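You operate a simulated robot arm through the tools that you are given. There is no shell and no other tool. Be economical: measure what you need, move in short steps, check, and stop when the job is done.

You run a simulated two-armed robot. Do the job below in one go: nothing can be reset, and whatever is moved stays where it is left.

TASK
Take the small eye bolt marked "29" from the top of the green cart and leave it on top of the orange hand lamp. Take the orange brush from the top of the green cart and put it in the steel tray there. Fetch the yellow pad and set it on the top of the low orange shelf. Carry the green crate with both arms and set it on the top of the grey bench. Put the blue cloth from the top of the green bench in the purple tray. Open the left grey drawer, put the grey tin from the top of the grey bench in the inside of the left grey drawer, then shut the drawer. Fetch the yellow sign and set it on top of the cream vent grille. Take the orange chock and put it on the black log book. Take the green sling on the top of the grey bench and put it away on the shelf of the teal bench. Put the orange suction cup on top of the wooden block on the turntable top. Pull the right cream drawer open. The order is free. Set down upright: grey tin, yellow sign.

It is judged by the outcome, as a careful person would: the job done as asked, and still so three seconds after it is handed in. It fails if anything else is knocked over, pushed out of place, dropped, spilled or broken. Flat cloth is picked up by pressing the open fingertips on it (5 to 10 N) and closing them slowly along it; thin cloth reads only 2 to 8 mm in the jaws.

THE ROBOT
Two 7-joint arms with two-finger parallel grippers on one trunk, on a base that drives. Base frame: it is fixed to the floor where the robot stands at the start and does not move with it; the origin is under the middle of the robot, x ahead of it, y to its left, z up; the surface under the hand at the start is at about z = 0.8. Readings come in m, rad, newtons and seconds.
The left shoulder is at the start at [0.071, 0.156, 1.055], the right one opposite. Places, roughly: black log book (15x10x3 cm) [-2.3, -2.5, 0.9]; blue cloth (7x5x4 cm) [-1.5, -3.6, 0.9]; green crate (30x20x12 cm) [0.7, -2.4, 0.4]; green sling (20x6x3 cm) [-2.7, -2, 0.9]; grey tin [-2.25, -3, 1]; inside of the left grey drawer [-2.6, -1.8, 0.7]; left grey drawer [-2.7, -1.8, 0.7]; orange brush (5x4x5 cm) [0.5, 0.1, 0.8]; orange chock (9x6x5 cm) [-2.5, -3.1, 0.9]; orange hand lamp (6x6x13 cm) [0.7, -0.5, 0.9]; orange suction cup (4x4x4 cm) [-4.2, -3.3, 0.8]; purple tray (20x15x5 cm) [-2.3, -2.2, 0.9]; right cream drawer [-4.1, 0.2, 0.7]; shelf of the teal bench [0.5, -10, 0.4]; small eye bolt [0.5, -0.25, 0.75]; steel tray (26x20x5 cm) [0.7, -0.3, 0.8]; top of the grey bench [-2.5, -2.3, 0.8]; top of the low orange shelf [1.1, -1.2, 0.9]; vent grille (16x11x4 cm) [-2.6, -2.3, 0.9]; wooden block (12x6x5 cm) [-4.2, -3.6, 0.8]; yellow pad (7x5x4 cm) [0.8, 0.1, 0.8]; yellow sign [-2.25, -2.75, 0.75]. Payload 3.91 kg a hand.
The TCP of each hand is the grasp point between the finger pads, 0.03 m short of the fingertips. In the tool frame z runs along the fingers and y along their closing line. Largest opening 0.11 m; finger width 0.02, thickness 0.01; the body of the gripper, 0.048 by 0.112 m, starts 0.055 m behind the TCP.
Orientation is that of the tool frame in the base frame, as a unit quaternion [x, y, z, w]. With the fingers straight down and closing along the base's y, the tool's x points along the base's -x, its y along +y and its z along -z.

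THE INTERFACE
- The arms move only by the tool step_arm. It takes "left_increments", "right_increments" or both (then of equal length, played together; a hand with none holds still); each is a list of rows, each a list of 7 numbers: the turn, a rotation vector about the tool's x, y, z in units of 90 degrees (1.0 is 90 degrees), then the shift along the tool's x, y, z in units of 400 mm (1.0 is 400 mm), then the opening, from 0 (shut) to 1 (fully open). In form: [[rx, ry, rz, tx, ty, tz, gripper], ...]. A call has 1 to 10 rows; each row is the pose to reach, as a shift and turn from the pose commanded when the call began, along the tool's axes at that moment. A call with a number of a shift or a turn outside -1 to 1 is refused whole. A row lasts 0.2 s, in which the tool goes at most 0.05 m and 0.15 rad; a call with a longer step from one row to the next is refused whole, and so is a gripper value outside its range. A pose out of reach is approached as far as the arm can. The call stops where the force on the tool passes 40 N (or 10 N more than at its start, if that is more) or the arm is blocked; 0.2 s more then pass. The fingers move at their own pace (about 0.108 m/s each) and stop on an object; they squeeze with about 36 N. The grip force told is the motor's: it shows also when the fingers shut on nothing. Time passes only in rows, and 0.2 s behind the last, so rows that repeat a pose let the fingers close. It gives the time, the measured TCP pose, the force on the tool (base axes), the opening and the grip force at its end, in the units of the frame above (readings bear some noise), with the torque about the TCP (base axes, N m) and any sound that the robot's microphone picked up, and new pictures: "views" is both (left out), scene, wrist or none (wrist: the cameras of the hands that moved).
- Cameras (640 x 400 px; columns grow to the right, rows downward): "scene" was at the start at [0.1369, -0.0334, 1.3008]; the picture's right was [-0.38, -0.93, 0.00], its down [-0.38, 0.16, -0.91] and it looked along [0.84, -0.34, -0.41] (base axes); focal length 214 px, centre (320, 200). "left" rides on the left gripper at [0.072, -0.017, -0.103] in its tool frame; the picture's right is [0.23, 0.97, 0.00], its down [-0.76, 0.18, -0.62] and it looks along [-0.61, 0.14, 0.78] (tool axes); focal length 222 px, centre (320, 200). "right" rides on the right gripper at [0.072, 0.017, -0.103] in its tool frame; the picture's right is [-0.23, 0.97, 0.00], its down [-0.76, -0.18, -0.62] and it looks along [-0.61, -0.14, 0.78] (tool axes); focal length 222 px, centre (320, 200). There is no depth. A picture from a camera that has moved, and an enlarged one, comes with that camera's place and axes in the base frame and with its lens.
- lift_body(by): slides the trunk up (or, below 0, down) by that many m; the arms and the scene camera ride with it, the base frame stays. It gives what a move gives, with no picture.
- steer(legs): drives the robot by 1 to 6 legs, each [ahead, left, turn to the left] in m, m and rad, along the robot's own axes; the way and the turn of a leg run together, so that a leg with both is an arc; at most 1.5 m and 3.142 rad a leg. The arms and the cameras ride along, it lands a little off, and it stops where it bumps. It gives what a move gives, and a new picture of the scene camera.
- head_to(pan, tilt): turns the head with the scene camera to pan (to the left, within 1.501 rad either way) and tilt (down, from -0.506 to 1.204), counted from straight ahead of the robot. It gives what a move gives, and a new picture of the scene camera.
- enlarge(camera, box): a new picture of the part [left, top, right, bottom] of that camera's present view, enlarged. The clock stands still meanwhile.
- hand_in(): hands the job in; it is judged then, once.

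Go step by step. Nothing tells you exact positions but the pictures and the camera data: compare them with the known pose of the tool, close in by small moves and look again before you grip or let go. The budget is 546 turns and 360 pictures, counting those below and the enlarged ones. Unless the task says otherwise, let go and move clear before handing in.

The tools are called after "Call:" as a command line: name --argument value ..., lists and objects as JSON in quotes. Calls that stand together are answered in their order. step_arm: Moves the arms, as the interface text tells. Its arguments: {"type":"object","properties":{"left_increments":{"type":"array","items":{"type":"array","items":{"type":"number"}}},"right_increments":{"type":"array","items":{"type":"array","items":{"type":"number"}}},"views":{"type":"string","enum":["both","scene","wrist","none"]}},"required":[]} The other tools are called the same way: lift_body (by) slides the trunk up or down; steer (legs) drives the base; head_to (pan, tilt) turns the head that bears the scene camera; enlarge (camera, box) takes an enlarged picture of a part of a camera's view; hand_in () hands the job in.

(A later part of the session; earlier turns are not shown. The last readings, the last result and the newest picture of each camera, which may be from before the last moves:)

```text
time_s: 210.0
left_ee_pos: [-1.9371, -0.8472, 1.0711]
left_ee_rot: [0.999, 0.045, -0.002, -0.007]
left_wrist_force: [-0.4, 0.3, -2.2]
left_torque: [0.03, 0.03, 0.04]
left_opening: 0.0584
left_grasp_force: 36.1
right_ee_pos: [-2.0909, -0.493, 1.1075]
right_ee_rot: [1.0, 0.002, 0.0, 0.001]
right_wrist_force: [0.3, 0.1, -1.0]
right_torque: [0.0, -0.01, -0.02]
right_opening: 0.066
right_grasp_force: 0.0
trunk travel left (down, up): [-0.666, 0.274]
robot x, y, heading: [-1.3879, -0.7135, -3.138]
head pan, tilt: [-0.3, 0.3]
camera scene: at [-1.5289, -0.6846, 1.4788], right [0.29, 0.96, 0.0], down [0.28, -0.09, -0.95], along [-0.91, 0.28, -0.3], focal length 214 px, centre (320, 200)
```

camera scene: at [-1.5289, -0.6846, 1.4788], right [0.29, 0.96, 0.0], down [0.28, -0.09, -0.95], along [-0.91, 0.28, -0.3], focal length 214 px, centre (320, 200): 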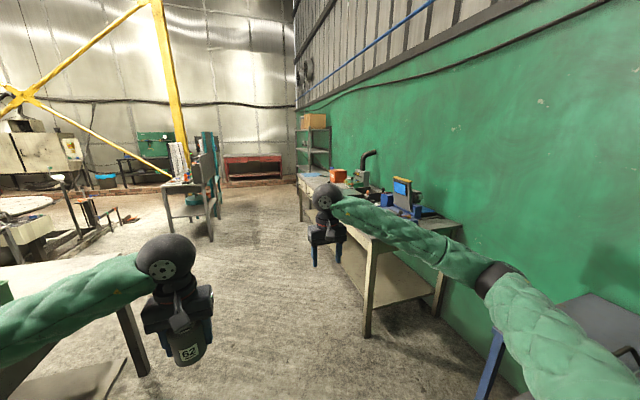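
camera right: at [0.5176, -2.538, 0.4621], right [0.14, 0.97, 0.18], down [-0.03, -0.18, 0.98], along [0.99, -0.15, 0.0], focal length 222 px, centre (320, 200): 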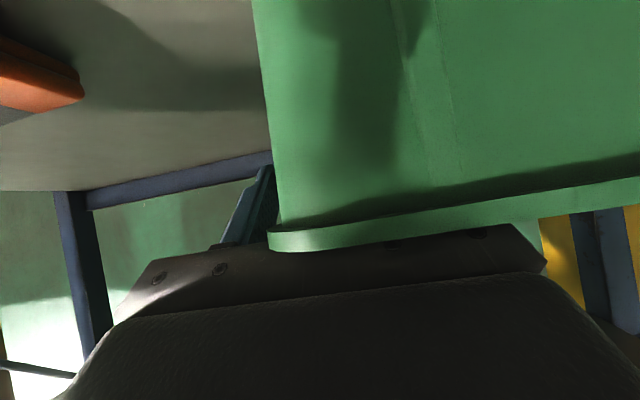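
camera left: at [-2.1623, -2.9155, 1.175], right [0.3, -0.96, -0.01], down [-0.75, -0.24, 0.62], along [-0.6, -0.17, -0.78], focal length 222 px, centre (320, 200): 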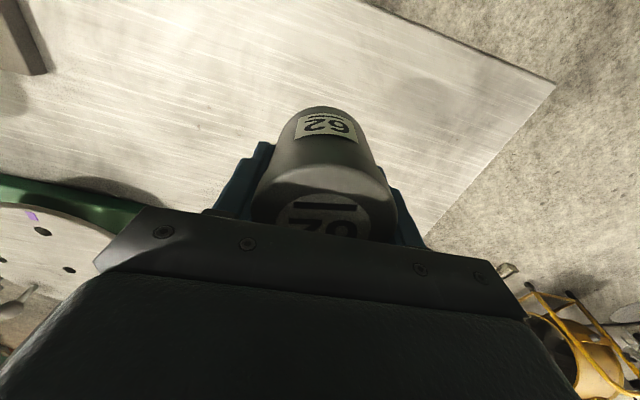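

Corridor is clear. Driving ahead past the bench's end, then turning to look at its far side.

Call:
steer --legs '[[1.2, 0, 0], [1.15, 0, 0], [0, 0, 1.57]]'

Call:
head_to --pan 0.5 --tilt 0.5

```text
time_s: 225.4
left_ee_pos: [-3.6097, -1.237, 1.0712]
left_ee_rot: [0.682, 0.731, -0.006, -0.004]
left_wrist_force: [-0.6, -0.6, -3.6]
left_torque: [-0.01, 0.01, 0.0]
left_opening: 0.0586
left_grasp_force: 35.8
right_ee_pos: [-3.9679, -1.3828, 1.1079]
right_ee_rot: [0.714, 0.701, 0.001, 0.001]
right_wrist_force: [-0.1, -0.2, -0.1]
right_torque: [-0.01, 0.0, 0.0]
right_opening: 0.0661
right_grasp_force: 0.1
trunk travel left (down, up): [-0.666, 0.274]
robot x, y, heading: [-3.7387, -0.6857, -1.583]
head pan, tilt: [-0.3, 0.3]
camera scene: at [-3.7634, -0.8247, 1.4789], right [-0.95, 0.31, 0.0], down [0.09, 0.28, -0.96], along [-0.3, -0.91, -0.3], focal length 214 px, centre (320, 200)
```

scene: 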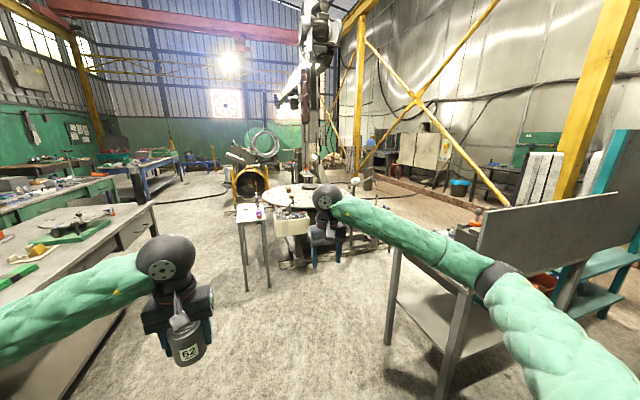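

```text
time_s: 226.5
left_ee_pos: [-3.6117, -1.2363, 1.0719]
left_ee_rot: [0.682, 0.731, -0.005, -0.004]
left_wrist_force: [-0.3, 0.2, -3.6]
left_torque: [-0.03, -0.01, 0.01]
left_opening: 0.0587
left_grasp_force: 36.0
right_ee_pos: [-3.9683, -1.3839, 1.1076]
right_ee_rot: [0.713, 0.701, 0.001, 0.0]
right_wrist_force: [-0.4, -0.5, 0.1]
right_torque: [-0.01, -0.01, 0.01]
right_opening: 0.0661
right_grasp_force: 0.1
trunk travel left (down, up): [-0.666, 0.274]
robot x, y, heading: [-3.7303, -0.6869, -1.584]
head pan, tilt: [0.499, 0.499]
camera scene: at [-3.6924, -0.8165, 1.4605], right [-0.89, -0.46, 0.0], down [-0.22, 0.42, -0.88], along [0.41, -0.78, -0.48], focal length 214 px, centre (320, 200)
```

scene: 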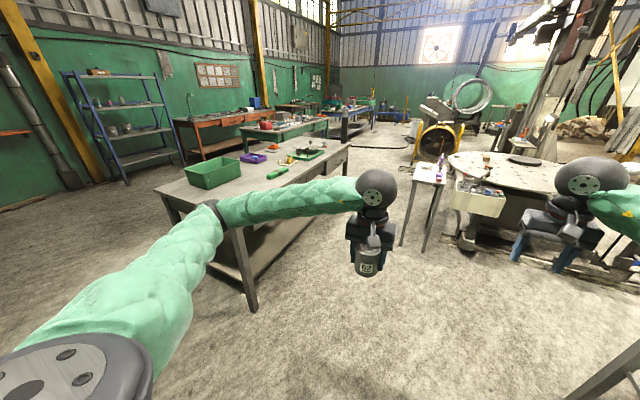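

Call:
steer --legs '[[0, 0, 1.584], [0, -1.1, 0]]'

Call:
head_to --pan 0 --tilt 0.5

```text
time_s: 236.0
left_ee_pos: [-3.1815, -1.6425, 1.0722]
left_ee_rot: [-0.049, 0.999, -0.006, 0.001]
left_wrist_force: [0.0, 0.6, -3.3]
left_torque: [0.0, 0.02, 0.01]
left_opening: 0.0583
left_grasp_force: 36.0
right_ee_pos: [-3.0255, -1.9975, 1.1075]
right_ee_rot: [-0.006, 1.0, 0.0, 0.001]
right_wrist_force: [0.4, -0.2, -0.4]
right_torque: [0.03, -0.01, 0.01]
right_opening: 0.0661
right_grasp_force: 0.0
trunk travel left (down, up): [-0.666, 0.274]
robot x, y, heading: [-3.7268, -1.7793, 0.01]
head pan, tilt: [0.499, 0.499]
camera scene: at [-3.5969, -1.735, 1.4605], right [0.49, -0.87, 0.0], down [-0.42, -0.23, -0.88], along [0.77, 0.43, -0.48], focal length 214 px, centre (320, 200)
```

scene: 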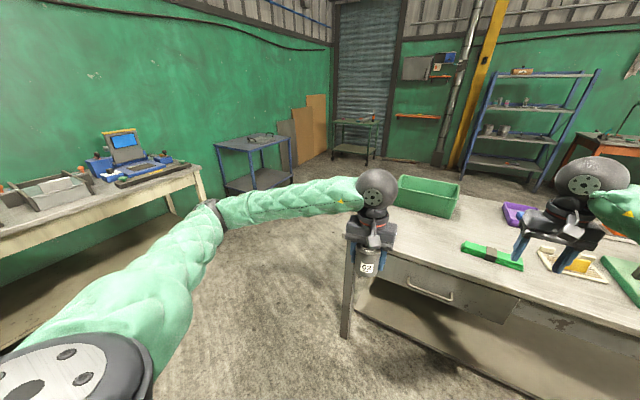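

```text
time_s: 236.9
left_ee_pos: [-3.1811, -1.6414, 1.0716]
left_ee_rot: [-0.048, 0.999, -0.006, 0.002]
left_wrist_force: [0.4, 0.6, -3.7]
left_torque: [0.0, 0.0, -0.01]
left_opening: 0.0585
left_grasp_force: 36.3
right_ee_pos: [-3.0254, -1.9955, 1.1083]
right_ee_rot: [-0.005, 1.0, 0.001, 0.0]
right_wrist_force: [-0.2, -0.6, -0.7]
right_torque: [-0.02, 0.0, 0.03]
right_opening: 0.0658
right_grasp_force: 0.0
trunk travel left (down, up): [-0.666, 0.274]
robot x, y, heading: [-3.7293, -1.7817, 0.01]
head pan, tilt: [0.0, 0.499]
camera scene: at [-3.5853, -1.778, 1.4605], right [0.01, -1.0, 0.0], down [-0.48, -0.01, -0.88], along [0.88, 0.01, -0.48], focal length 214 px, centre (320, 200)
```

scene: 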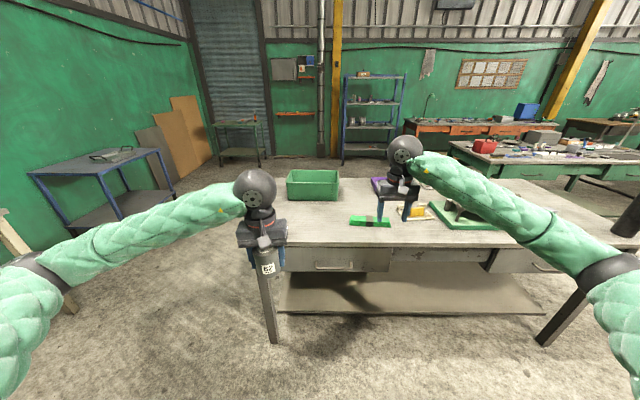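

Call:
enlarge --camera "scene" --box '[255, 220, 415, 300]'

```text
4.00 times, centred on (335, 260) of scene
camera zoom: at [-3.5853, -1.778, 1.4605], right [0.01, -1.0, 0.0], down [-0.48, -0.01, -0.88], along [0.88, 0.01, -0.48], focal length 858 px, centre (260, -40)
```

zoom: 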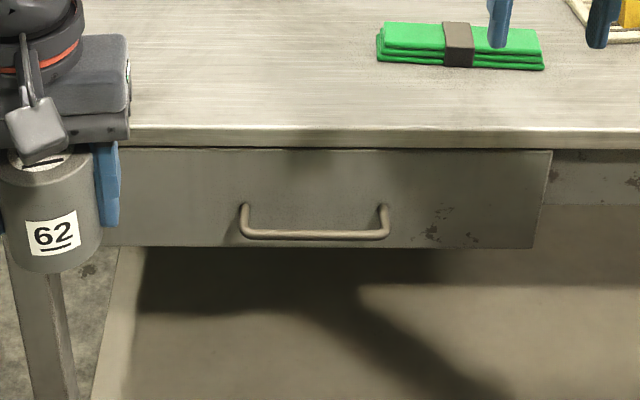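

Drawer handle: horizontal bar, centre about (−2.88, −1.833, 0.72). I'll pitch the right hand to point forward and move the tin-holding left hand up and aside.

Call:
step_arm --left_increments '[[0, 0, 0, 0, 0.06, -0.04, 0], [0, 0, 0, 0, 0.12, -0.08, 0], [0, 0, 0, 0, 0.18, -0.12, 0], [0, 0, 0, 0, 0.24, -0.16, 0], [0, 0, 0, 0, 0.3, -0.2, 0], [0, 0, 0, 0, 0.36, -0.24, 0], [0, 0, 0, 0, 0.42, -0.28, 0], [0, 0, 0, 0, 0.48, -0.32, 0], [0, 0, 0, 0, 0.53, -0.37, 0], [0, 0, 0, 0, 0.53, -0.37, 0]]' --right_increments '[[0, -0.095, 0, 0, 0, 0, 0.5], [0, -0.19, 0, 0, 0, 0, 0.5], [0, -0.285, 0, 0, 0, 0, 0.5], [0, -0.38, 0, 0, 0, 0, 0.5], [0, -0.475, 0, 0, 0, 0, 0.5], [0, -0.57, 0, 0, 0, 0, 0.5], [0, -0.665, 0, 0, 0, 0, 0.5], [0, -0.76, 0, 0, 0, 0, 0.5], [0, -0.855, 0, 0, 0, 0, 0.5], [0, -0.93, 0, 0, 0, 0, 0.5]]' --views "none"

Call:
step_arm --right_increments '[[0, 0, 0.09, 0, 0, 0, 0.5], [0, 0, 0.18, 0, 0, 0, 0.5], [0, 0, 0.27, 0, 0, 0, 0.5], [0, 0, 0.36, 0, 0, 0, 0.5], [0, 0, 0.45, 0, 0, 0, 0.5], [0, 0, 0.54, 0, 0, 0, 0.5], [0, 0, 0.63, 0, 0, 0, 0.5], [0, 0, 0.72, 0, 0, 0, 0.5], [0, 0, 0.81, 0, 0, 0, 0.5], [0, 0, 0.9, 0, 0, 0, 0.5]]' --views "scene"

```text
time_s: 239.1
left_ee_pos: [-3.2005, -1.4299, 1.2169]
left_ee_rot: [-0.047, 0.999, -0.006, 0.001]
left_wrist_force: [0.4, -0.6, -2.9]
left_torque: [0.03, -0.03, 0.01]
left_opening: 0.0585
left_grasp_force: 35.6
right_ee_pos: [-3.024, -1.9964, 1.1067]
right_ee_rot: [-0.002, 0.827, 0.003, 0.562]
right_wrist_force: [0.5, 1.1, -0.1]
right_torque: [0.02, -0.04, 0.03]
right_opening: 0.0552
right_grasp_force: 0.1
right hand out of reach, approached as far as the arm can: row 9, 10
trunk travel left (down, up): [-0.666, 0.274]
robot x, y, heading: [-3.729, -1.7804, 0.007]
head pan, tilt: [0.0, 0.499]
```

```text
time_s: 241.3
left_ee_pos: [-3.2015, -1.4303, 1.2156]
left_ee_rot: [-0.048, 0.999, -0.007, 0.002]
left_wrist_force: [-0.5, -0.5, -2.5]
left_torque: [0.01, 0.02, 0.02]
left_opening: 0.0584
left_grasp_force: 35.7
right_ee_pos: [-3.0251, -1.9947, 1.1082]
right_ee_rot: [0.536, 0.63, 0.368, 0.425]
right_wrist_force: [-0.1, 0.3, 0.0]
right_torque: [-0.01, -0.03, -0.01]
right_opening: 0.0551
right_grasp_force: 0.0
trunk travel left (down, up): [-0.666, 0.274]
robot x, y, heading: [-3.7257, -1.7835, 0.013]
head pan, tilt: [0.0, 0.499]
camera scene: at [-3.5854, -1.7779, 1.4605], right [0.01, -1.0, 0.0], down [-0.48, -0.01, -0.88], along [0.88, 0.01, -0.48], focal length 214 px, centre (320, 200)
```

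scene: 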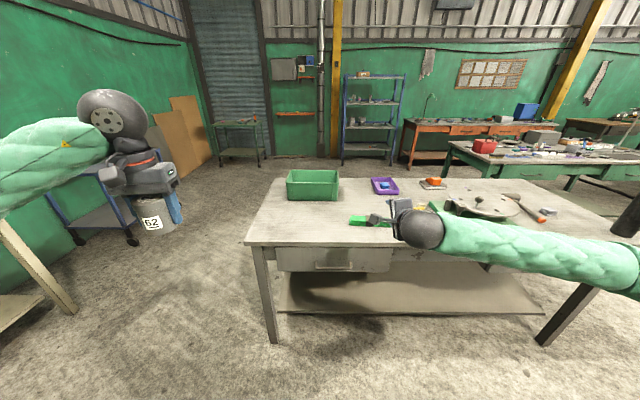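

Call:
lift_body --by -0.38

Call:
step_arm --right_increments '[[0, 0, 0.09, 0.1, 0, 0, 0.7], [0, 0, 0.1, 0.2, 0, 0, 0.7], [0, 0, 0.1, 0.3, 0, 0, 0.7], [0, 0, 0.1, 0.405, 0, 0, 0.7]]' --views "both"

```text
time_s: 245.0
left_ee_pos: [-3.2032, -1.4308, 0.837]
left_ee_rot: [-0.048, 0.999, -0.006, 0.002]
left_wrist_force: [0.2, -0.4, -3.4]
left_torque: [0.01, 0.02, -0.02]
left_opening: 0.0585
left_grasp_force: 36.5
right_ee_pos: [-3.0258, -1.9958, 0.7275]
right_ee_rot: [0.534, 0.631, 0.367, 0.425]
right_wrist_force: [-0.2, 0.5, -0.4]
right_torque: [-0.01, -0.03, -0.05]
right_opening: 0.0551
right_grasp_force: 0.1
trunk travel left (down, up): [-0.286, 0.654]
robot x, y, heading: [-3.7296, -1.7847, 0.007]
head pan, tilt: [0.0, 0.499]
```

```text
time_s: 246.0
left_ee_pos: [-3.2014, -1.4299, 0.8352]
left_ee_rot: [-0.048, 0.999, -0.007, 0.001]
left_wrist_force: [0.2, -0.1, -2.3]
left_torque: [0.01, 0.0, 0.03]
left_opening: 0.0583
left_grasp_force: 36.0
right_ee_pos: [-3.0335, -1.8354, 0.7035]
right_ee_rot: [0.583, 0.587, 0.399, 0.396]
right_wrist_force: [0.1, -0.1, -0.9]
right_torque: [0.0, 0.01, -0.01]
right_opening: 0.077
right_grasp_force: 0.1
trunk travel left (down, up): [-0.286, 0.654]
robot x, y, heading: [-3.7289, -1.7813, 0.013]
head pan, tilt: [0.0, 0.499]
camera scene: at [-3.5853, -1.778, 1.0804], right [0.01, -1.0, 0.0], down [-0.48, -0.01, -0.88], along [0.88, 0.01, -0.48], focal length 214 px, centre (320, 200)
camera right: at [-3.1224, -1.7648, 0.7583], right [0.36, -0.23, 0.9], down [-0.64, -0.77, 0.06], along [0.68, -0.6, -0.42], focal length 222 px, centre (320, 200)
```

scene: 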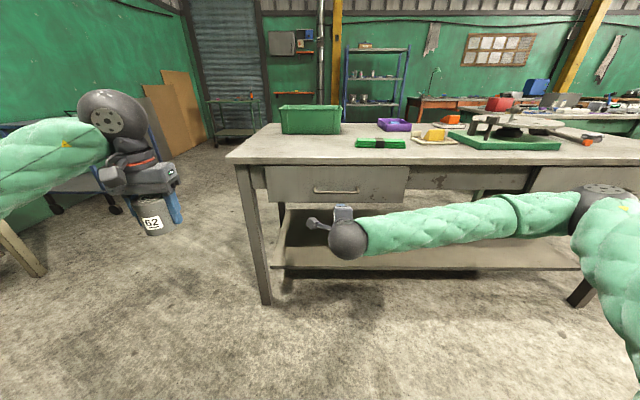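
right: 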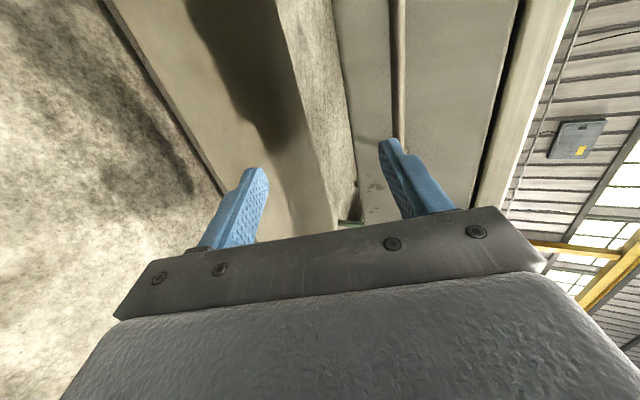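

Call:
enlarge --camera "scene" --box '[240, 150, 440, 270]'

Call:
enlarge --camera "right" --box '[300, 0, 540, 150]'

```text
3.20 times, centred on (340, 210) of scene
camera zoom: at [-3.5853, -1.778, 1.0804], right [0.01, -1.0, 0.0], down [-0.48, -0.01, -0.88], along [0.88, 0.01, -0.48], focal length 686 px, centre (256, 168)
```

zoom: 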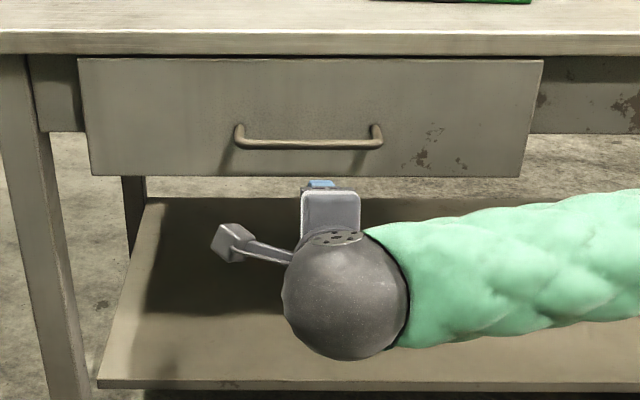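

```text
2.67 times, centred on (420, 75) of right
camera zoom: at [-3.1224, -1.7648, 0.7583], right [0.36, -0.23, 0.9], down [-0.64, -0.77, 0.06], along [0.68, -0.6, -0.42], focal length 592 px, centre (53, 533)
```

zoom: 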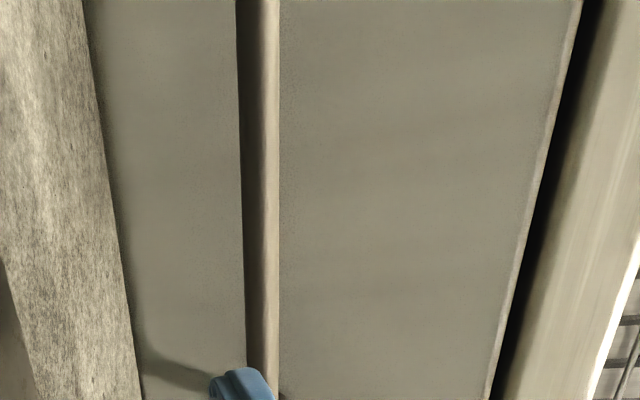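

Handle triangulated at (−2.894, −1.83, 0.736). Approaching along the finger direction.

Call:
step_arm --right_increments '[[0, 0, 0, 0.012, 0.1, 0, 0.5], [0, 0, 0, 0.012, 0.2, 0.02, 0.5], [0, 0, 0, 0.012, 0.203, 0.12, 0.5], [0, 0, 0, 0.012, 0.203, 0.2, 0.5], [0, 0, 0, 0.012, 0.203, 0.25, 0.5], [0, 0, 0, 0.012, 0.203, 0.272, 0.5]]' --views "wrist"

```text
time_s: 247.4
left_ee_pos: [-3.2023, -1.4309, 0.8366]
left_ee_rot: [-0.048, 0.999, -0.007, 0.0]
left_wrist_force: [-0.1, -0.1, -3.2]
left_torque: [-0.01, -0.04, -0.01]
left_opening: 0.0584
left_grasp_force: 36.6
right_ee_pos: [-2.9028, -1.8281, 0.7386]
right_ee_rot: [0.582, 0.587, 0.4, 0.395]
right_wrist_force: [1.1, -0.2, -1.2]
right_torque: [0.01, 0.0, 0.02]
right_opening: 0.0549
right_grasp_force: 0.0
trunk travel left (down, up): [-0.286, 0.654]
robot x, y, heading: [-3.7273, -1.7796, 0.008]
head pan, tilt: [0.0, 0.499]
camera right: at [-2.9931, -1.7587, 0.7941], right [0.36, -0.23, 0.91], down [-0.64, -0.77, 0.06], along [0.68, -0.6, -0.42], focal length 222 px, centre (320, 200)
```

right: 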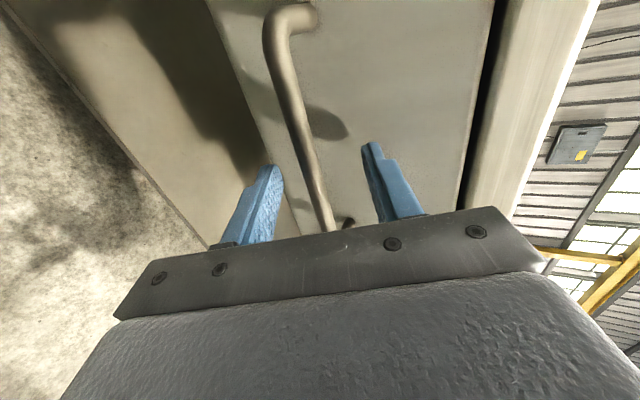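

The bar is between the fingers. Closing.

Call:
step_arm --right_increments '[[0, 0, 0, 0, 0, 0.015, 0.5], [0, 0, 0, 0, 0, 0.015, 0], [0, 0, 0, 0, 0, 0.015, 0], [0, 0, 0, 0, 0, 0.015, 0]]' --views "none"

Call:
steer --legs '[[-0.12, 0, 0]]'

```text
time_s: 248.4
left_ee_pos: [-3.2015, -1.4297, 0.8362]
left_ee_rot: [-0.048, 0.999, -0.006, 0.0]
left_wrist_force: [-0.2, -0.3, -1.9]
left_torque: [0.03, 0.04, 0.01]
left_opening: 0.0583
left_grasp_force: 36.5
right_ee_pos: [-2.9003, -1.8299, 0.7322]
right_ee_rot: [0.583, 0.59, 0.397, 0.393]
right_wrist_force: [1.8, -0.9, -7.3]
right_torque: [0.51, 0.1, 0.56]
right_opening: 0.0115
right_grasp_force: 44.5
trunk travel left (down, up): [-0.286, 0.654]
robot x, y, heading: [-3.73, -1.7775, 0.011]
head pan, tilt: [0.0, 0.499]
stopped in row 4 (right hand): the force on the tool passed its limit at 42 N (the readings are from after the stop); the commanded pose is now the measured one
```

```text
time_s: 249.6
left_ee_pos: [-3.3222, -1.4313, 0.8359]
left_ee_rot: [-0.047, 0.999, -0.007, 0.0]
left_wrist_force: [0.1, 0.0, -3.5]
left_torque: [0.01, 0.0, 0.03]
left_opening: 0.0585
left_grasp_force: 35.5
right_ee_pos: [-3.0214, -1.8311, 0.7344]
right_ee_rot: [0.583, 0.59, 0.398, 0.393]
right_wrist_force: [-2.4, 14.1, -11.3]
right_torque: [0.33, 0.11, 0.07]
right_opening: 0.0119
right_grasp_force: 44.8
trunk travel left (down, up): [-0.286, 0.654]
robot x, y, heading: [-3.8471, -1.7848, 0.011]
head pan, tilt: [0.0, 0.499]
camera scene: at [-3.7064, -1.7786, 1.0803], right [0.01, -1.0, 0.0], down [-0.48, -0.01, -0.88], along [0.88, 0.01, -0.48], focal length 214 px, centre (320, 200)
```

scene: 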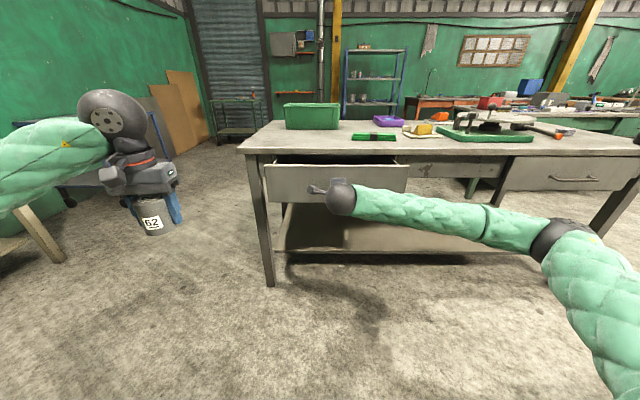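

Drawer is coming out. Pull a bit more.

Call:
steer --legs '[[-0.12, 0, 0]]'

```text
time_s: 250.9
left_ee_pos: [-3.445, -1.4319, 0.8363]
left_ee_rot: [-0.048, 0.999, -0.006, 0.0]
left_wrist_force: [0.0, -0.3, -2.9]
left_torque: [0.01, 0.01, -0.03]
left_opening: 0.0587
left_grasp_force: 35.9
right_ee_pos: [-3.1421, -1.831, 0.7323]
right_ee_rot: [0.582, 0.59, 0.398, 0.393]
right_wrist_force: [-2.4, 14.0, -6.9]
right_torque: [0.38, 0.09, 0.2]
right_opening: 0.0119
right_grasp_force: 45.1
trunk travel left (down, up): [-0.286, 0.654]
robot x, y, heading: [-3.9707, -1.7848, 0.011]
head pan, tilt: [0.0, 0.499]
camera scene: at [-3.8271, -1.7797, 1.0804], right [0.01, -1.0, 0.0], down [-0.48, -0.01, -0.88], along [0.88, 0.01, -0.48], focal length 214 px, centre (320, 200)
```

scene: 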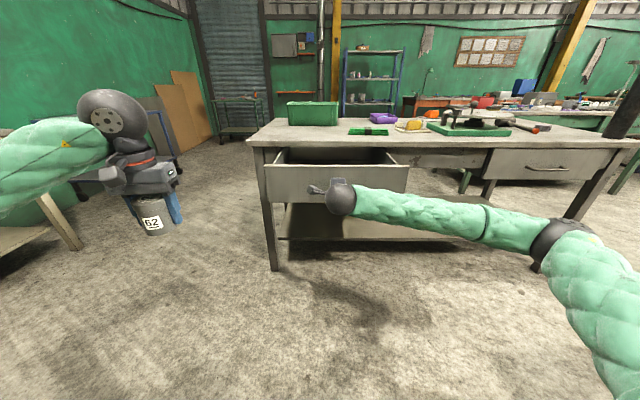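

Drawer open ~24 cm. Release the handle and move the right hand back and aside.

Call:
step_arm --right_increments '[[0, 0, 0, 0, 0, 0, 0.5], [0, 0, 0, 0, 0, 0, 0.6], [0, 0, 0, 0, 0, -0.1, 0.6], [0, 0, 0, 0, 0, -0.2, 0.6], [0, 0, 0, -0.1, 0, -0.25, 0.6], [0, 0, 0, -0.2, 0, -0.25, 0.6], [0, 0, 0, -0.3, 0, -0.25, 0.6], [0, 0, 0, -0.4, 0, -0.25, 0.6], [0, 0, 0, -0.5, 0, -0.25, 0.6], [0, 0, 0, -0.6, 0, -0.25, 0.6]]' --views "none"

Call:
lift_body --by 0.25

Call:
head_to --pan 0 --tilt 0.5

```text
time_s: 253.1
left_ee_pos: [-3.4449, -1.4325, 0.8383]
left_ee_rot: [-0.048, 0.999, -0.007, 0.002]
left_wrist_force: [-0.8, 0.5, -3.7]
left_torque: [0.01, -0.03, 0.01]
left_opening: 0.0586
left_grasp_force: 36.0
right_ee_pos: [-3.2338, -2.0727, 0.7697]
right_ee_rot: [0.582, 0.591, 0.399, 0.391]
right_wrist_force: [-0.6, 0.2, 0.4]
right_torque: [0.02, -0.01, -0.02]
right_opening: 0.0661
right_grasp_force: 0.0
trunk travel left (down, up): [-0.286, 0.654]
robot x, y, heading: [-3.9714, -1.7811, 0.01]
head pan, tilt: [0.0, 0.499]
```

```text
time_s: 255.7
left_ee_pos: [-3.4437, -1.4327, 1.0868]
left_ee_rot: [-0.048, 0.999, -0.008, 0.001]
left_wrist_force: [-0.3, -1.5, -2.3]
left_torque: [0.0, 0.0, -0.01]
left_opening: 0.0582
left_grasp_force: 36.3
right_ee_pos: [-3.2343, -2.0731, 1.0198]
right_ee_rot: [0.582, 0.591, 0.398, 0.393]
right_wrist_force: [0.2, -0.4, -0.7]
right_torque: [0.05, -0.03, -0.03]
right_opening: 0.066
right_grasp_force: 0.1
trunk travel left (down, up): [-0.536, 0.404]
robot x, y, heading: [-3.9659, -1.7843, 0.014]
head pan, tilt: [0.0, 0.499]
```

```text
time_s: 256.3
left_ee_pos: [-3.4438, -1.4324, 1.0871]
left_ee_rot: [-0.048, 0.999, -0.007, 0.001]
left_wrist_force: [0.4, 0.0, -3.3]
left_torque: [-0.01, -0.04, 0.03]
left_opening: 0.0583
left_grasp_force: 35.9
right_ee_pos: [-3.2348, -2.0726, 1.0192]
right_ee_rot: [0.582, 0.59, 0.399, 0.393]
right_wrist_force: [0.7, 0.3, -1.9]
right_torque: [-0.01, 0.02, 0.02]
right_opening: 0.0659
right_grasp_force: 0.2
trunk travel left (down, up): [-0.536, 0.404]
robot x, y, heading: [-3.9706, -1.7857, 0.008]
head pan, tilt: [0.0, 0.499]
camera scene: at [-3.8274, -1.7804, 1.3305], right [0.01, -1.0, 0.0], down [-0.48, -0.01, -0.88], along [0.88, 0.01, -0.48], focal length 214 px, centre (320, 200)
```

scene: 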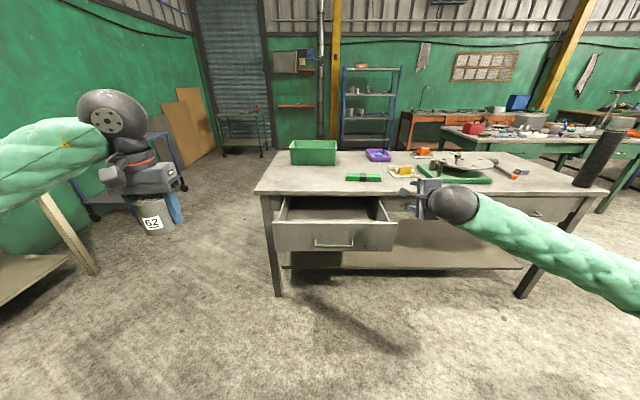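

Call:
steer --legs '[[0.25, 0, -0.01]]'

Call:
enlarge --camera "scene" --box '[230, 190, 430, 310]'

```text
time_s: 258.1
left_ee_pos: [-3.1839, -1.431, 1.0862]
left_ee_rot: [-0.045, 0.999, -0.007, 0.0]
left_wrist_force: [0.0, -0.1, -3.1]
left_torque: [-0.04, 0.04, -0.01]
left_opening: 0.0584
left_grasp_force: 36.2
right_ee_pos: [-2.9756, -2.0719, 1.0181]
right_ee_rot: [0.583, 0.59, 0.397, 0.392]
right_wrist_force: [0.6, -0.3, -0.7]
right_torque: [-0.04, 0.0, -0.03]
right_opening: 0.0661
right_grasp_force: 0.1
trunk travel left (down, up): [-0.536, 0.404]
robot x, y, heading: [-3.7128, -1.7821, 0.011]
head pan, tilt: [0.0, 0.499]
camera scene: at [-3.5682, -1.7783, 1.3303], right [0.01, -1.0, 0.0], down [-0.48, 0.0, -0.88], along [0.88, 0.01, -0.48], focal length 214 px, centre (320, 200)
```

scene: 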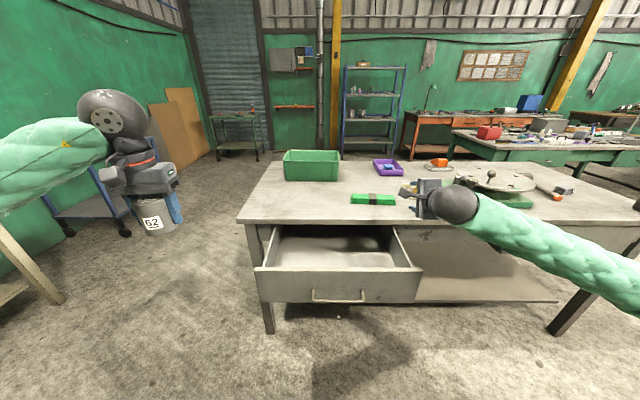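

```text
3.20 times, centred on (330, 250) of scene
camera zoom: at [-3.5682, -1.7783, 1.3303], right [0.01, -1.0, 0.0], down [-0.48, 0.0, -0.88], along [0.88, 0.01, -0.48], focal length 686 px, centre (288, 40)
```

zoom: 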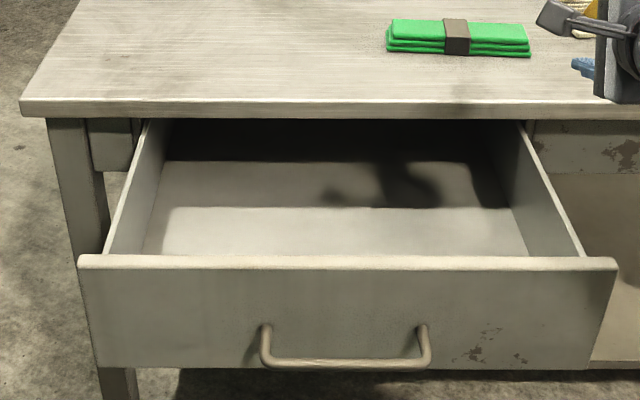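

Call:
step_arm --left_increments '[[0, 0, 0, -0.066, -0.103, 0, 0], [0, 0, 0, -0.132, -0.206, 0, 0], [0, 0, 0, -0.198, -0.309, 0, 0], [0, 0, 0, -0.264, -0.412, 0, 0], [0, 0, 0, -0.33, -0.515, 0, 0], [0, 0, 0, -0.396, -0.618, 0.02, 0], [0, 0, 0, -0.462, -0.72, 0.06, 0], [0, 0, 0, -0.5255, -0.823, 0.1, 0], [0, 0, 0, -0.5255, -0.823, 0.2, 0], [0, 0, 0, -0.5255, -0.823, 0.3, 0]]' --views "both"

```text
refused: row 7 steps farther than a row can; nothing moved
```

Call:
step_arm --left_increments '[[0, 0, 0, -0.064, -0.1, 0, 0], [0, 0, 0, -0.128, -0.2, 0, 0], [0, 0, 0, -0.192, -0.3, 0, 0], [0, 0, 0, -0.256, -0.4, 0, 0], [0, 0, 0, -0.32, -0.5, 0, 0], [0, 0, 0, -0.384, -0.6, 0.02, 0], [0, 0, 0, -0.446, -0.7, 0.05, 0], [0, 0, 0, -0.5, -0.79, 0.1, 0], [0, 0, 0, -0.5255, -0.823, 0.2, 0], [0, 0, 0, -0.5255, -0.823, 0.3, 0]]' --views "both"

```text
time_s: 260.3
left_ee_pos: [-2.9455, -1.7397, 0.97]
left_ee_rot: [-0.046, 0.999, -0.007, 0.0]
left_wrist_force: [-0.2, 0.1, -2.9]
left_torque: [-0.01, -0.01, 0.01]
left_opening: 0.0583
left_grasp_force: 36.0
right_ee_pos: [-2.9755, -2.0723, 1.0191]
right_ee_rot: [0.583, 0.59, 0.399, 0.392]
right_wrist_force: [0.6, -0.1, 0.0]
right_torque: [0.01, 0.02, -0.01]
right_opening: 0.066
right_grasp_force: 0.1
trunk travel left (down, up): [-0.536, 0.404]
robot x, y, heading: [-3.7148, -1.777, 0.008]
head pan, tilt: [0.0, 0.499]
camera scene: at [-3.569, -1.7783, 1.3305], right [0.01, -1.0, 0.0], down [-0.48, 0.0, -0.88], along [0.88, 0.01, -0.48], focal length 214 px, centre (320, 200)
camera left: at [-3.0165, -1.7625, 1.0735], right [-0.32, 0.95, -0.01], down [0.74, 0.26, 0.62], along [0.59, 0.19, -0.78], focal length 222 px, centre (320, 200)
```

scene: 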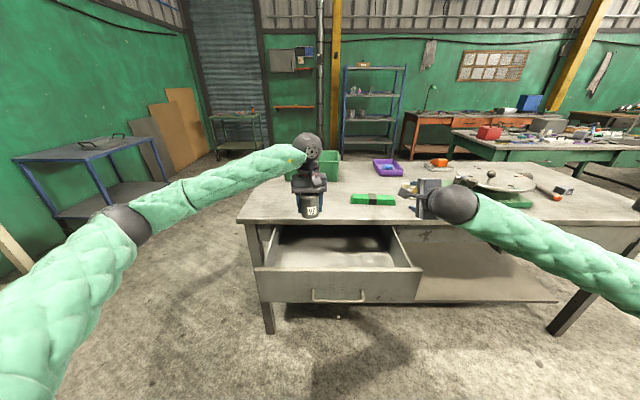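
left: 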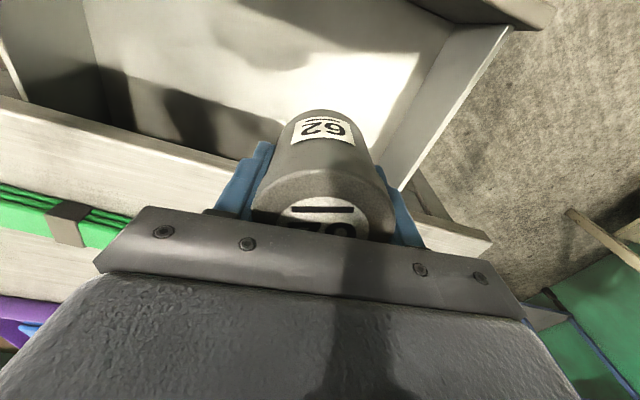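

Call:
step_arm --left_increments '[[0, 0, 0, 0, 0, 0.1, 0], [0, 0, 0, 0, 0, 0.2, 0], [0, 0, 0, 0, 0, 0.3, 0], [0, 0, 0, 0, 0, 0.4, 0], [0, 0, 0, 0, 0, 0.48, 0], [0, 0, 0, 0, 0, 0.54, 0], [0, 0, 0, 0, 0, 0.57, 0]]' --views "both"

```text
time_s: 261.9
left_ee_pos: [-2.9445, -1.7438, 0.7417]
left_ee_rot: [-0.046, 0.999, -0.007, 0.001]
left_wrist_force: [0.8, 0.5, -1.8]
left_torque: [0.03, -0.01, 0.01]
left_opening: 0.0582
left_grasp_force: 36.1
right_ee_pos: [-2.977, -2.072, 1.0199]
right_ee_rot: [0.584, 0.589, 0.398, 0.393]
right_wrist_force: [-0.5, 0.7, 0.2]
right_torque: [0.02, -0.02, -0.05]
right_opening: 0.0659
right_grasp_force: 0.0
trunk travel left (down, up): [-0.536, 0.404]
robot x, y, heading: [-3.7124, -1.7827, 0.007]
head pan, tilt: [0.0, 0.499]
camera scene: at [-3.5694, -1.7785, 1.3305], right [0.01, -1.0, 0.0], down [-0.48, 0.0, -0.88], along [0.88, 0.01, -0.48], focal length 214 px, centre (320, 200)
camera left: at [-3.0165, -1.7652, 0.8449], right [-0.32, 0.95, -0.01], down [0.74, 0.26, 0.62], along [0.59, 0.19, -0.78], focal length 222 px, centre (320, 200)
```

scene: 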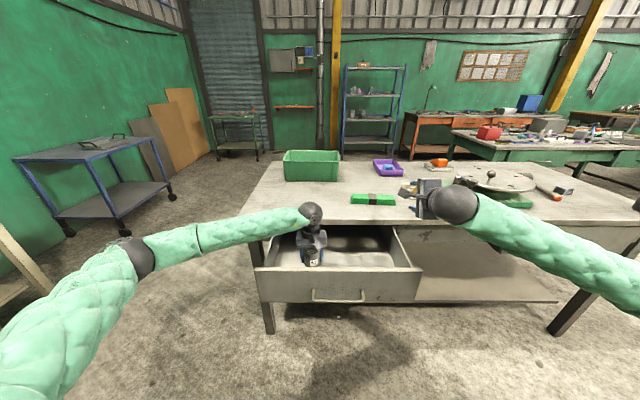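
left: 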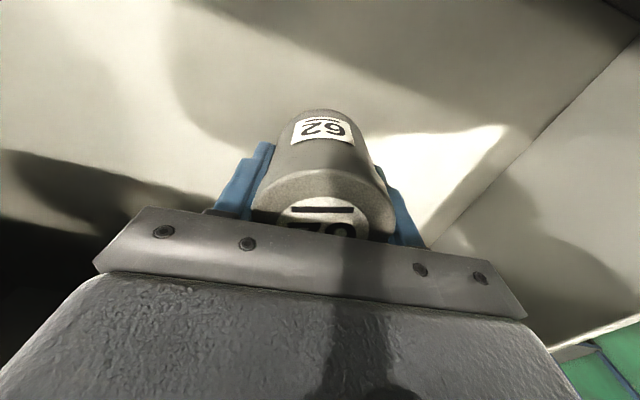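

Call:
step_arm --left_increments '[[0, 0, 0, 0, 0, 0.015, 0], [0, 0, 0, 0, 0, 0.03, 0], [0, 0, 0, 0, 0, 0.045, 0], [0, 0, 0, 0, 0, 0.06, 0], [0, 0, 0, 0, 0, 0.075, 0]]' --views "none"

```text
time_s: 263.1
left_ee_pos: [-2.9442, -1.7439, 0.7182]
left_ee_rot: [-0.047, 0.999, -0.008, 0.004]
left_wrist_force: [1.7, 3.1, 34.7]
left_torque: [1.12, 0.32, -0.11]
left_opening: 0.0582
left_grasp_force: 36.8
right_ee_pos: [-2.9789, -2.0728, 1.0218]
right_ee_rot: [0.583, 0.59, 0.398, 0.393]
right_wrist_force: [0.5, -0.3, 0.3]
right_torque: [-0.02, 0.0, 0.0]
right_opening: 0.0662
right_grasp_force: 0.0
trunk travel left (down, up): [-0.536, 0.404]
robot x, y, heading: [-3.7115, -1.7801, 0.009]
head pan, tilt: [0.0, 0.499]
```

Contact. Release and rise out of the drawer.

Call:
step_arm --left_increments '[[0, 0, 0, 0, 0, -0.012, 0], [0, 0, 0, 0, 0, -0.012, 0.7], [0, 0, 0, 0, 0, -0.012, 0.9], [0, 0, 0, 0, 0, -0.012, 0.9], [0, 0, 0, 0, 0, -0.1, 0.9], [0, 0, 0, 0, 0, -0.2, 0.9], [0, 0, 0, 0, 0, -0.3, 0.9], [0, 0, 0, 0, 0, -0.4, 0.9], [0, 0, 0, 0, 0, -0.5, 0.9], [0, 0, 0, 0, 0, -0.6, 0.9]]' --views "wrist"

```text
time_s: 265.3
left_ee_pos: [-2.9434, -1.744, 0.954]
left_ee_rot: [-0.046, 0.999, -0.006, 0.001]
left_wrist_force: [0.7, 0.3, -0.7]
left_torque: [0.02, -0.01, 0.0]
left_opening: 0.0992
left_grasp_force: 0.0
right_ee_pos: [-2.9767, -2.0729, 1.0203]
right_ee_rot: [0.583, 0.589, 0.398, 0.392]
right_wrist_force: [0.8, 0.4, 0.6]
right_torque: [0.04, -0.01, 0.02]
right_opening: 0.066
right_grasp_force: 0.0
trunk travel left (down, up): [-0.536, 0.404]
robot x, y, heading: [-3.7149, -1.7794, 0.007]
head pan, tilt: [0.0, 0.499]
camera left: at [-3.0145, -1.7647, 1.0568], right [-0.32, 0.95, -0.01], down [0.74, 0.26, 0.62], along [0.59, 0.19, -0.78], focal length 222 px, centre (320, 200)
```

left: 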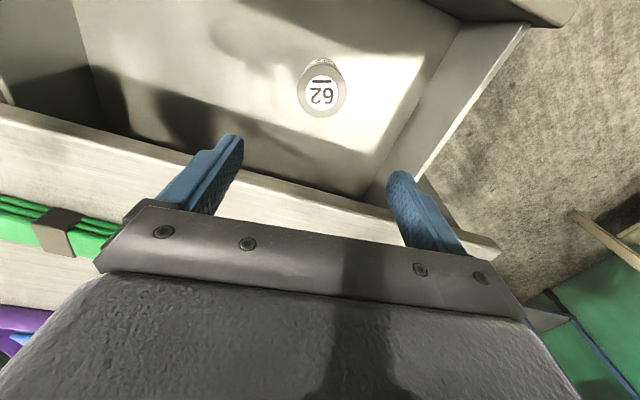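

Tin stands in the drawer. Now move the left hand up and aside, back off, and bring the right fist in front of the drawer to push it shut.

Call:
step_arm --left_increments '[[0, 0, 0, 0, 0.06, -0.08, 0.5], [0, 0, 0, 0, 0.14, -0.16, 0.5], [0, 0, 0, 0, 0.22, -0.24, 0.5], [0, 0, 0, 0, 0.3, -0.32, 0.5], [0, 0, 0, 0, 0.38, -0.4, 0.5], [0, 0, 0, 0, 0.46, -0.48, 0.5], [0, 0, 0, 0, 0.54, -0.56, 0.5], [0, 0, 0, 0, 0.62, -0.62, 0.5], [0, 0, 0, 0, 0.7, -0.65, 0.5], [0, 0, 0, 0, 0.75, -0.65, 0.5]]' --right_increments '[[0, 0, 0, 0, 0, 0, 0.0], [0, 0, 0, 0, 0, 0, 0], [0, 0, 0, 0, 0, 0, 0], [0, 0, 0, 0, 0, 0, 0], [0, 0, 0, 0, 0, 0, 0], [0, 0, 0, 0, 0, 0, 0], [0, 0, 0, 0, 0, 0, 0], [0, 0, 0, 0, 0, 0, 0], [0, 0, 0, 0, 0, 0, 0], [0, 0, 0, 0, 0, 0, 0]]' --views "none"

Call:
steer --legs '[[-0.36, 0, -0.008]]'

Call:
lift_body --by -0.24

Call:
step_arm --right_increments '[[0, 0, 0, 0.12, 0, 0, 0], [0, 0, 0, 0.24, 0, 0, 0], [0, 0, 0, 0.36, 0, 0, 0], [0, 0, 0, 0.48, 0, 0, 0], [0, 0, 0, 0.6, 0, 0, 0]]' --views "both"

```text
time_s: 267.5
left_ee_pos: [-2.972, -1.4392, 1.209]
left_ee_rot: [-0.046, 0.999, -0.006, 0.0]
left_wrist_force: [0.5, -0.4, -0.2]
left_torque: [0.0, 0.0, 0.0]
left_opening: 0.0547
left_grasp_force: 0.1
right_ee_pos: [-2.9764, -2.0724, 1.0202]
right_ee_rot: [0.582, 0.59, 0.398, 0.394]
right_wrist_force: [0.2, -1.8, 0.7]
right_torque: [-0.01, 0.0, 0.03]
right_opening: 0.0
right_grasp_force: 35.7
trunk travel left (down, up): [-0.536, 0.404]
robot x, y, heading: [-3.7134, -1.783, 0.008]
head pan, tilt: [0.0, 0.499]
```

```text
time_s: 269.8
left_ee_pos: [-3.3323, -1.4442, 1.2089]
left_ee_rot: [-0.044, 0.999, -0.007, 0.001]
left_wrist_force: [-0.9, 0.3, 0.9]
left_torque: [0.03, -0.02, -0.01]
left_opening: 0.055
left_grasp_force: 0.0
right_ee_pos: [-3.3388, -2.0769, 1.0197]
right_ee_rot: [0.584, 0.588, 0.398, 0.394]
right_wrist_force: [0.3, -0.7, 0.8]
right_torque: [-0.01, -0.01, 0.02]
right_opening: 0.0001
right_grasp_force: 35.8
trunk travel left (down, up): [-0.536, 0.404]
robot x, y, heading: [-4.0717, -1.7855, 0.004]
head pan, tilt: [0.0, 0.499]
camera scene: at [-3.9313, -1.7813, 1.3306], right [0.0, -1.0, 0.0], down [-0.48, 0.0, -0.88], along [0.88, 0.0, -0.48], focal length 214 px, centre (320, 200)
```

scene: 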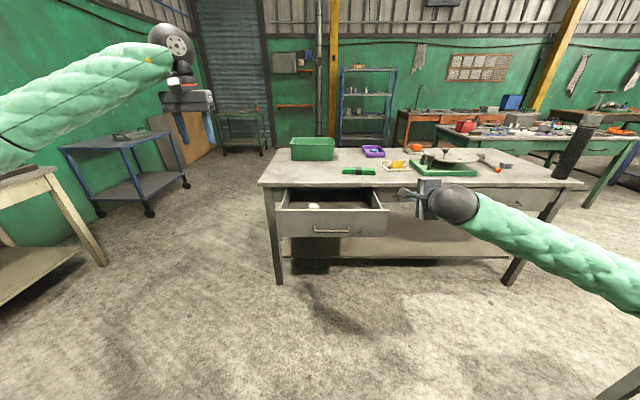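

```text
time_s: 272.3
left_ee_pos: [-3.3316, -1.4448, 0.969]
left_ee_rot: [-0.044, 0.999, -0.007, 0.001]
left_wrist_force: [0.1, 0.2, -0.3]
left_torque: [0.01, -0.01, -0.02]
left_opening: 0.0551
left_grasp_force: 0.1
right_ee_pos: [-3.3389, -2.0782, 0.7797]
right_ee_rot: [0.584, 0.588, 0.397, 0.394]
right_wrist_force: [-0.2, -0.2, -0.2]
right_torque: [0.02, 0.02, 0.0]
right_opening: 0.0002
right_grasp_force: 36.0
trunk travel left (down, up): [-0.296, 0.644]
robot x, y, heading: [-4.0724, -1.7816, 0.0]
head pan, tilt: [0.0, 0.499]
```

```text
time_s: 273.5
left_ee_pos: [-3.3309, -1.4451, 0.9691]
left_ee_rot: [-0.044, 0.999, -0.007, 0.0]
left_wrist_force: [-1.2, 0.5, 0.0]
left_torque: [-0.04, -0.01, -0.01]
left_opening: 0.055
left_grasp_force: 0.2
right_ee_pos: [-3.3388, -1.8377, 0.7815]
right_ee_rot: [0.585, 0.588, 0.396, 0.395]
right_wrist_force: [-0.1, 0.3, 0.2]
right_torque: [-0.03, 0.0, -0.02]
right_opening: 0.0002
right_grasp_force: 35.8
trunk travel left (down, up): [-0.296, 0.644]
robot x, y, heading: [-4.0677, -1.7844, 0.007]
head pan, tilt: [0.0, 0.499]
camera scene: at [-3.9302, -1.781, 1.0904], right [0.0, -1.0, 0.0], down [-0.48, 0.0, -0.88], along [0.88, 0.0, -0.48], focal length 214 px, centre (320, 200)
camera right: at [-3.4276, -1.7673, 0.8368], right [0.37, -0.23, 0.9], down [-0.64, -0.77, 0.07], along [0.68, -0.6, -0.42], focal length 222 px, centre (320, 200)
```

scene: 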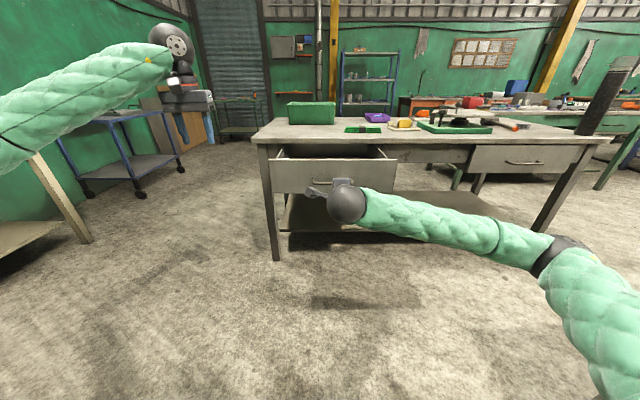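
right: 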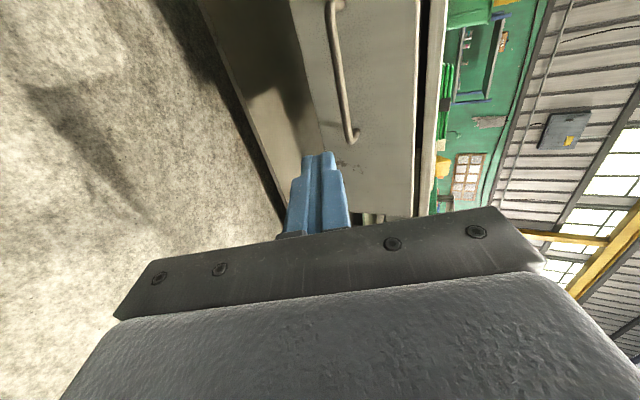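

Fist is aligned with the panel above the handle. Drive forward to push the drawer shut.

Call:
steer --legs '[[0.43, 0, -0.005]]'

```text
time_s: 276.1
left_ee_pos: [-2.9006, -1.4427, 0.9693]
left_ee_rot: [-0.044, 0.999, -0.007, 0.0]
left_wrist_force: [0.1, 0.7, -0.4]
left_torque: [0.01, -0.01, 0.01]
left_opening: 0.0551
left_grasp_force: 0.0
right_ee_pos: [-2.9081, -1.8369, 0.7813]
right_ee_rot: [0.584, 0.589, 0.396, 0.394]
right_wrist_force: [0.3, -0.8, 0.2]
right_torque: [0.02, 0.0, -0.01]
right_opening: 0.0
right_grasp_force: 36.0
trunk travel left (down, up): [-0.296, 0.644]
robot x, y, heading: [-3.6426, -1.7815, 0.004]
head pan, tilt: [0.0, 0.499]
camera scene: at [-3.4996, -1.7795, 1.0904], right [0.0, -1.0, 0.0], down [-0.48, 0.0, -0.88], along [0.88, 0.0, -0.48], focal length 214 px, centre (320, 200)
```

scene: 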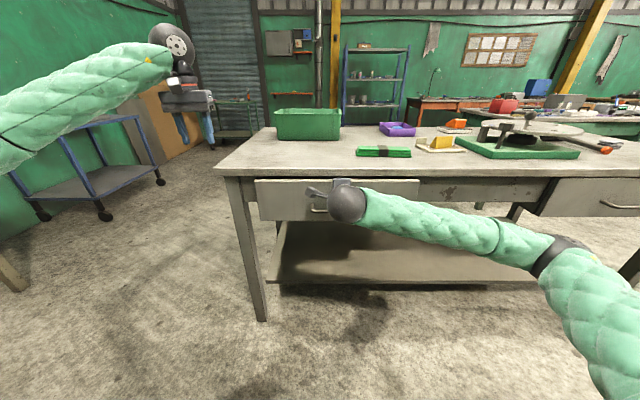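

Call:
step_arm --right_increments '[[0, 0, 0, 0, 0.014, 0.035, 0], [0, 0, 0, 0, 0.028, 0.07, 0], [0, 0, 0, 0, 0.042, 0.105, 0], [0, 0, 0, 0, 0.055, 0.14, 0], [0, 0, 0, 0, 0.064, 0.163, 0]]' --views "wrist"

```text
time_s: 276.8
left_ee_pos: [-2.9005, -1.4444, 0.969]
left_ee_rot: [-0.043, 0.999, -0.007, 0.001]
left_wrist_force: [0.3, -0.3, -0.3]
left_torque: [0.01, 0.05, 0.02]
left_opening: 0.0551
left_grasp_force: 0.1
right_ee_pos: [-2.88, -1.8371, 0.7821]
right_ee_rot: [0.584, 0.588, 0.398, 0.393]
right_wrist_force: [-13.2, -4.6, 3.8]
right_torque: [-0.01, -0.11, -0.24]
right_opening: 0.0
right_grasp_force: 35.7
trunk travel left (down, up): [-0.296, 0.644]
robot x, y, heading: [-3.6428, -1.7817, 0.004]
head pan, tilt: [0.0, 0.499]
stopped in row 3 (right hand): the force on the tool passed its limit at 62 N (the readings are from after the stop); the commanded pose is now the measured one
camera right: at [-2.969, -1.7661, 0.8382], right [0.37, -0.23, 0.9], down [-0.64, -0.77, 0.07], along [0.68, -0.6, -0.43], focal length 222 px, centre (320, 200)
```

right: 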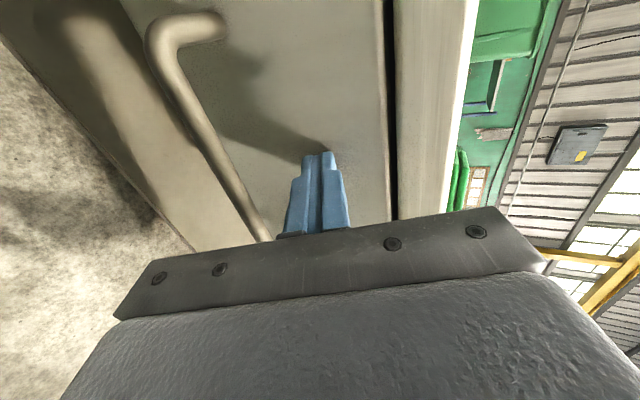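

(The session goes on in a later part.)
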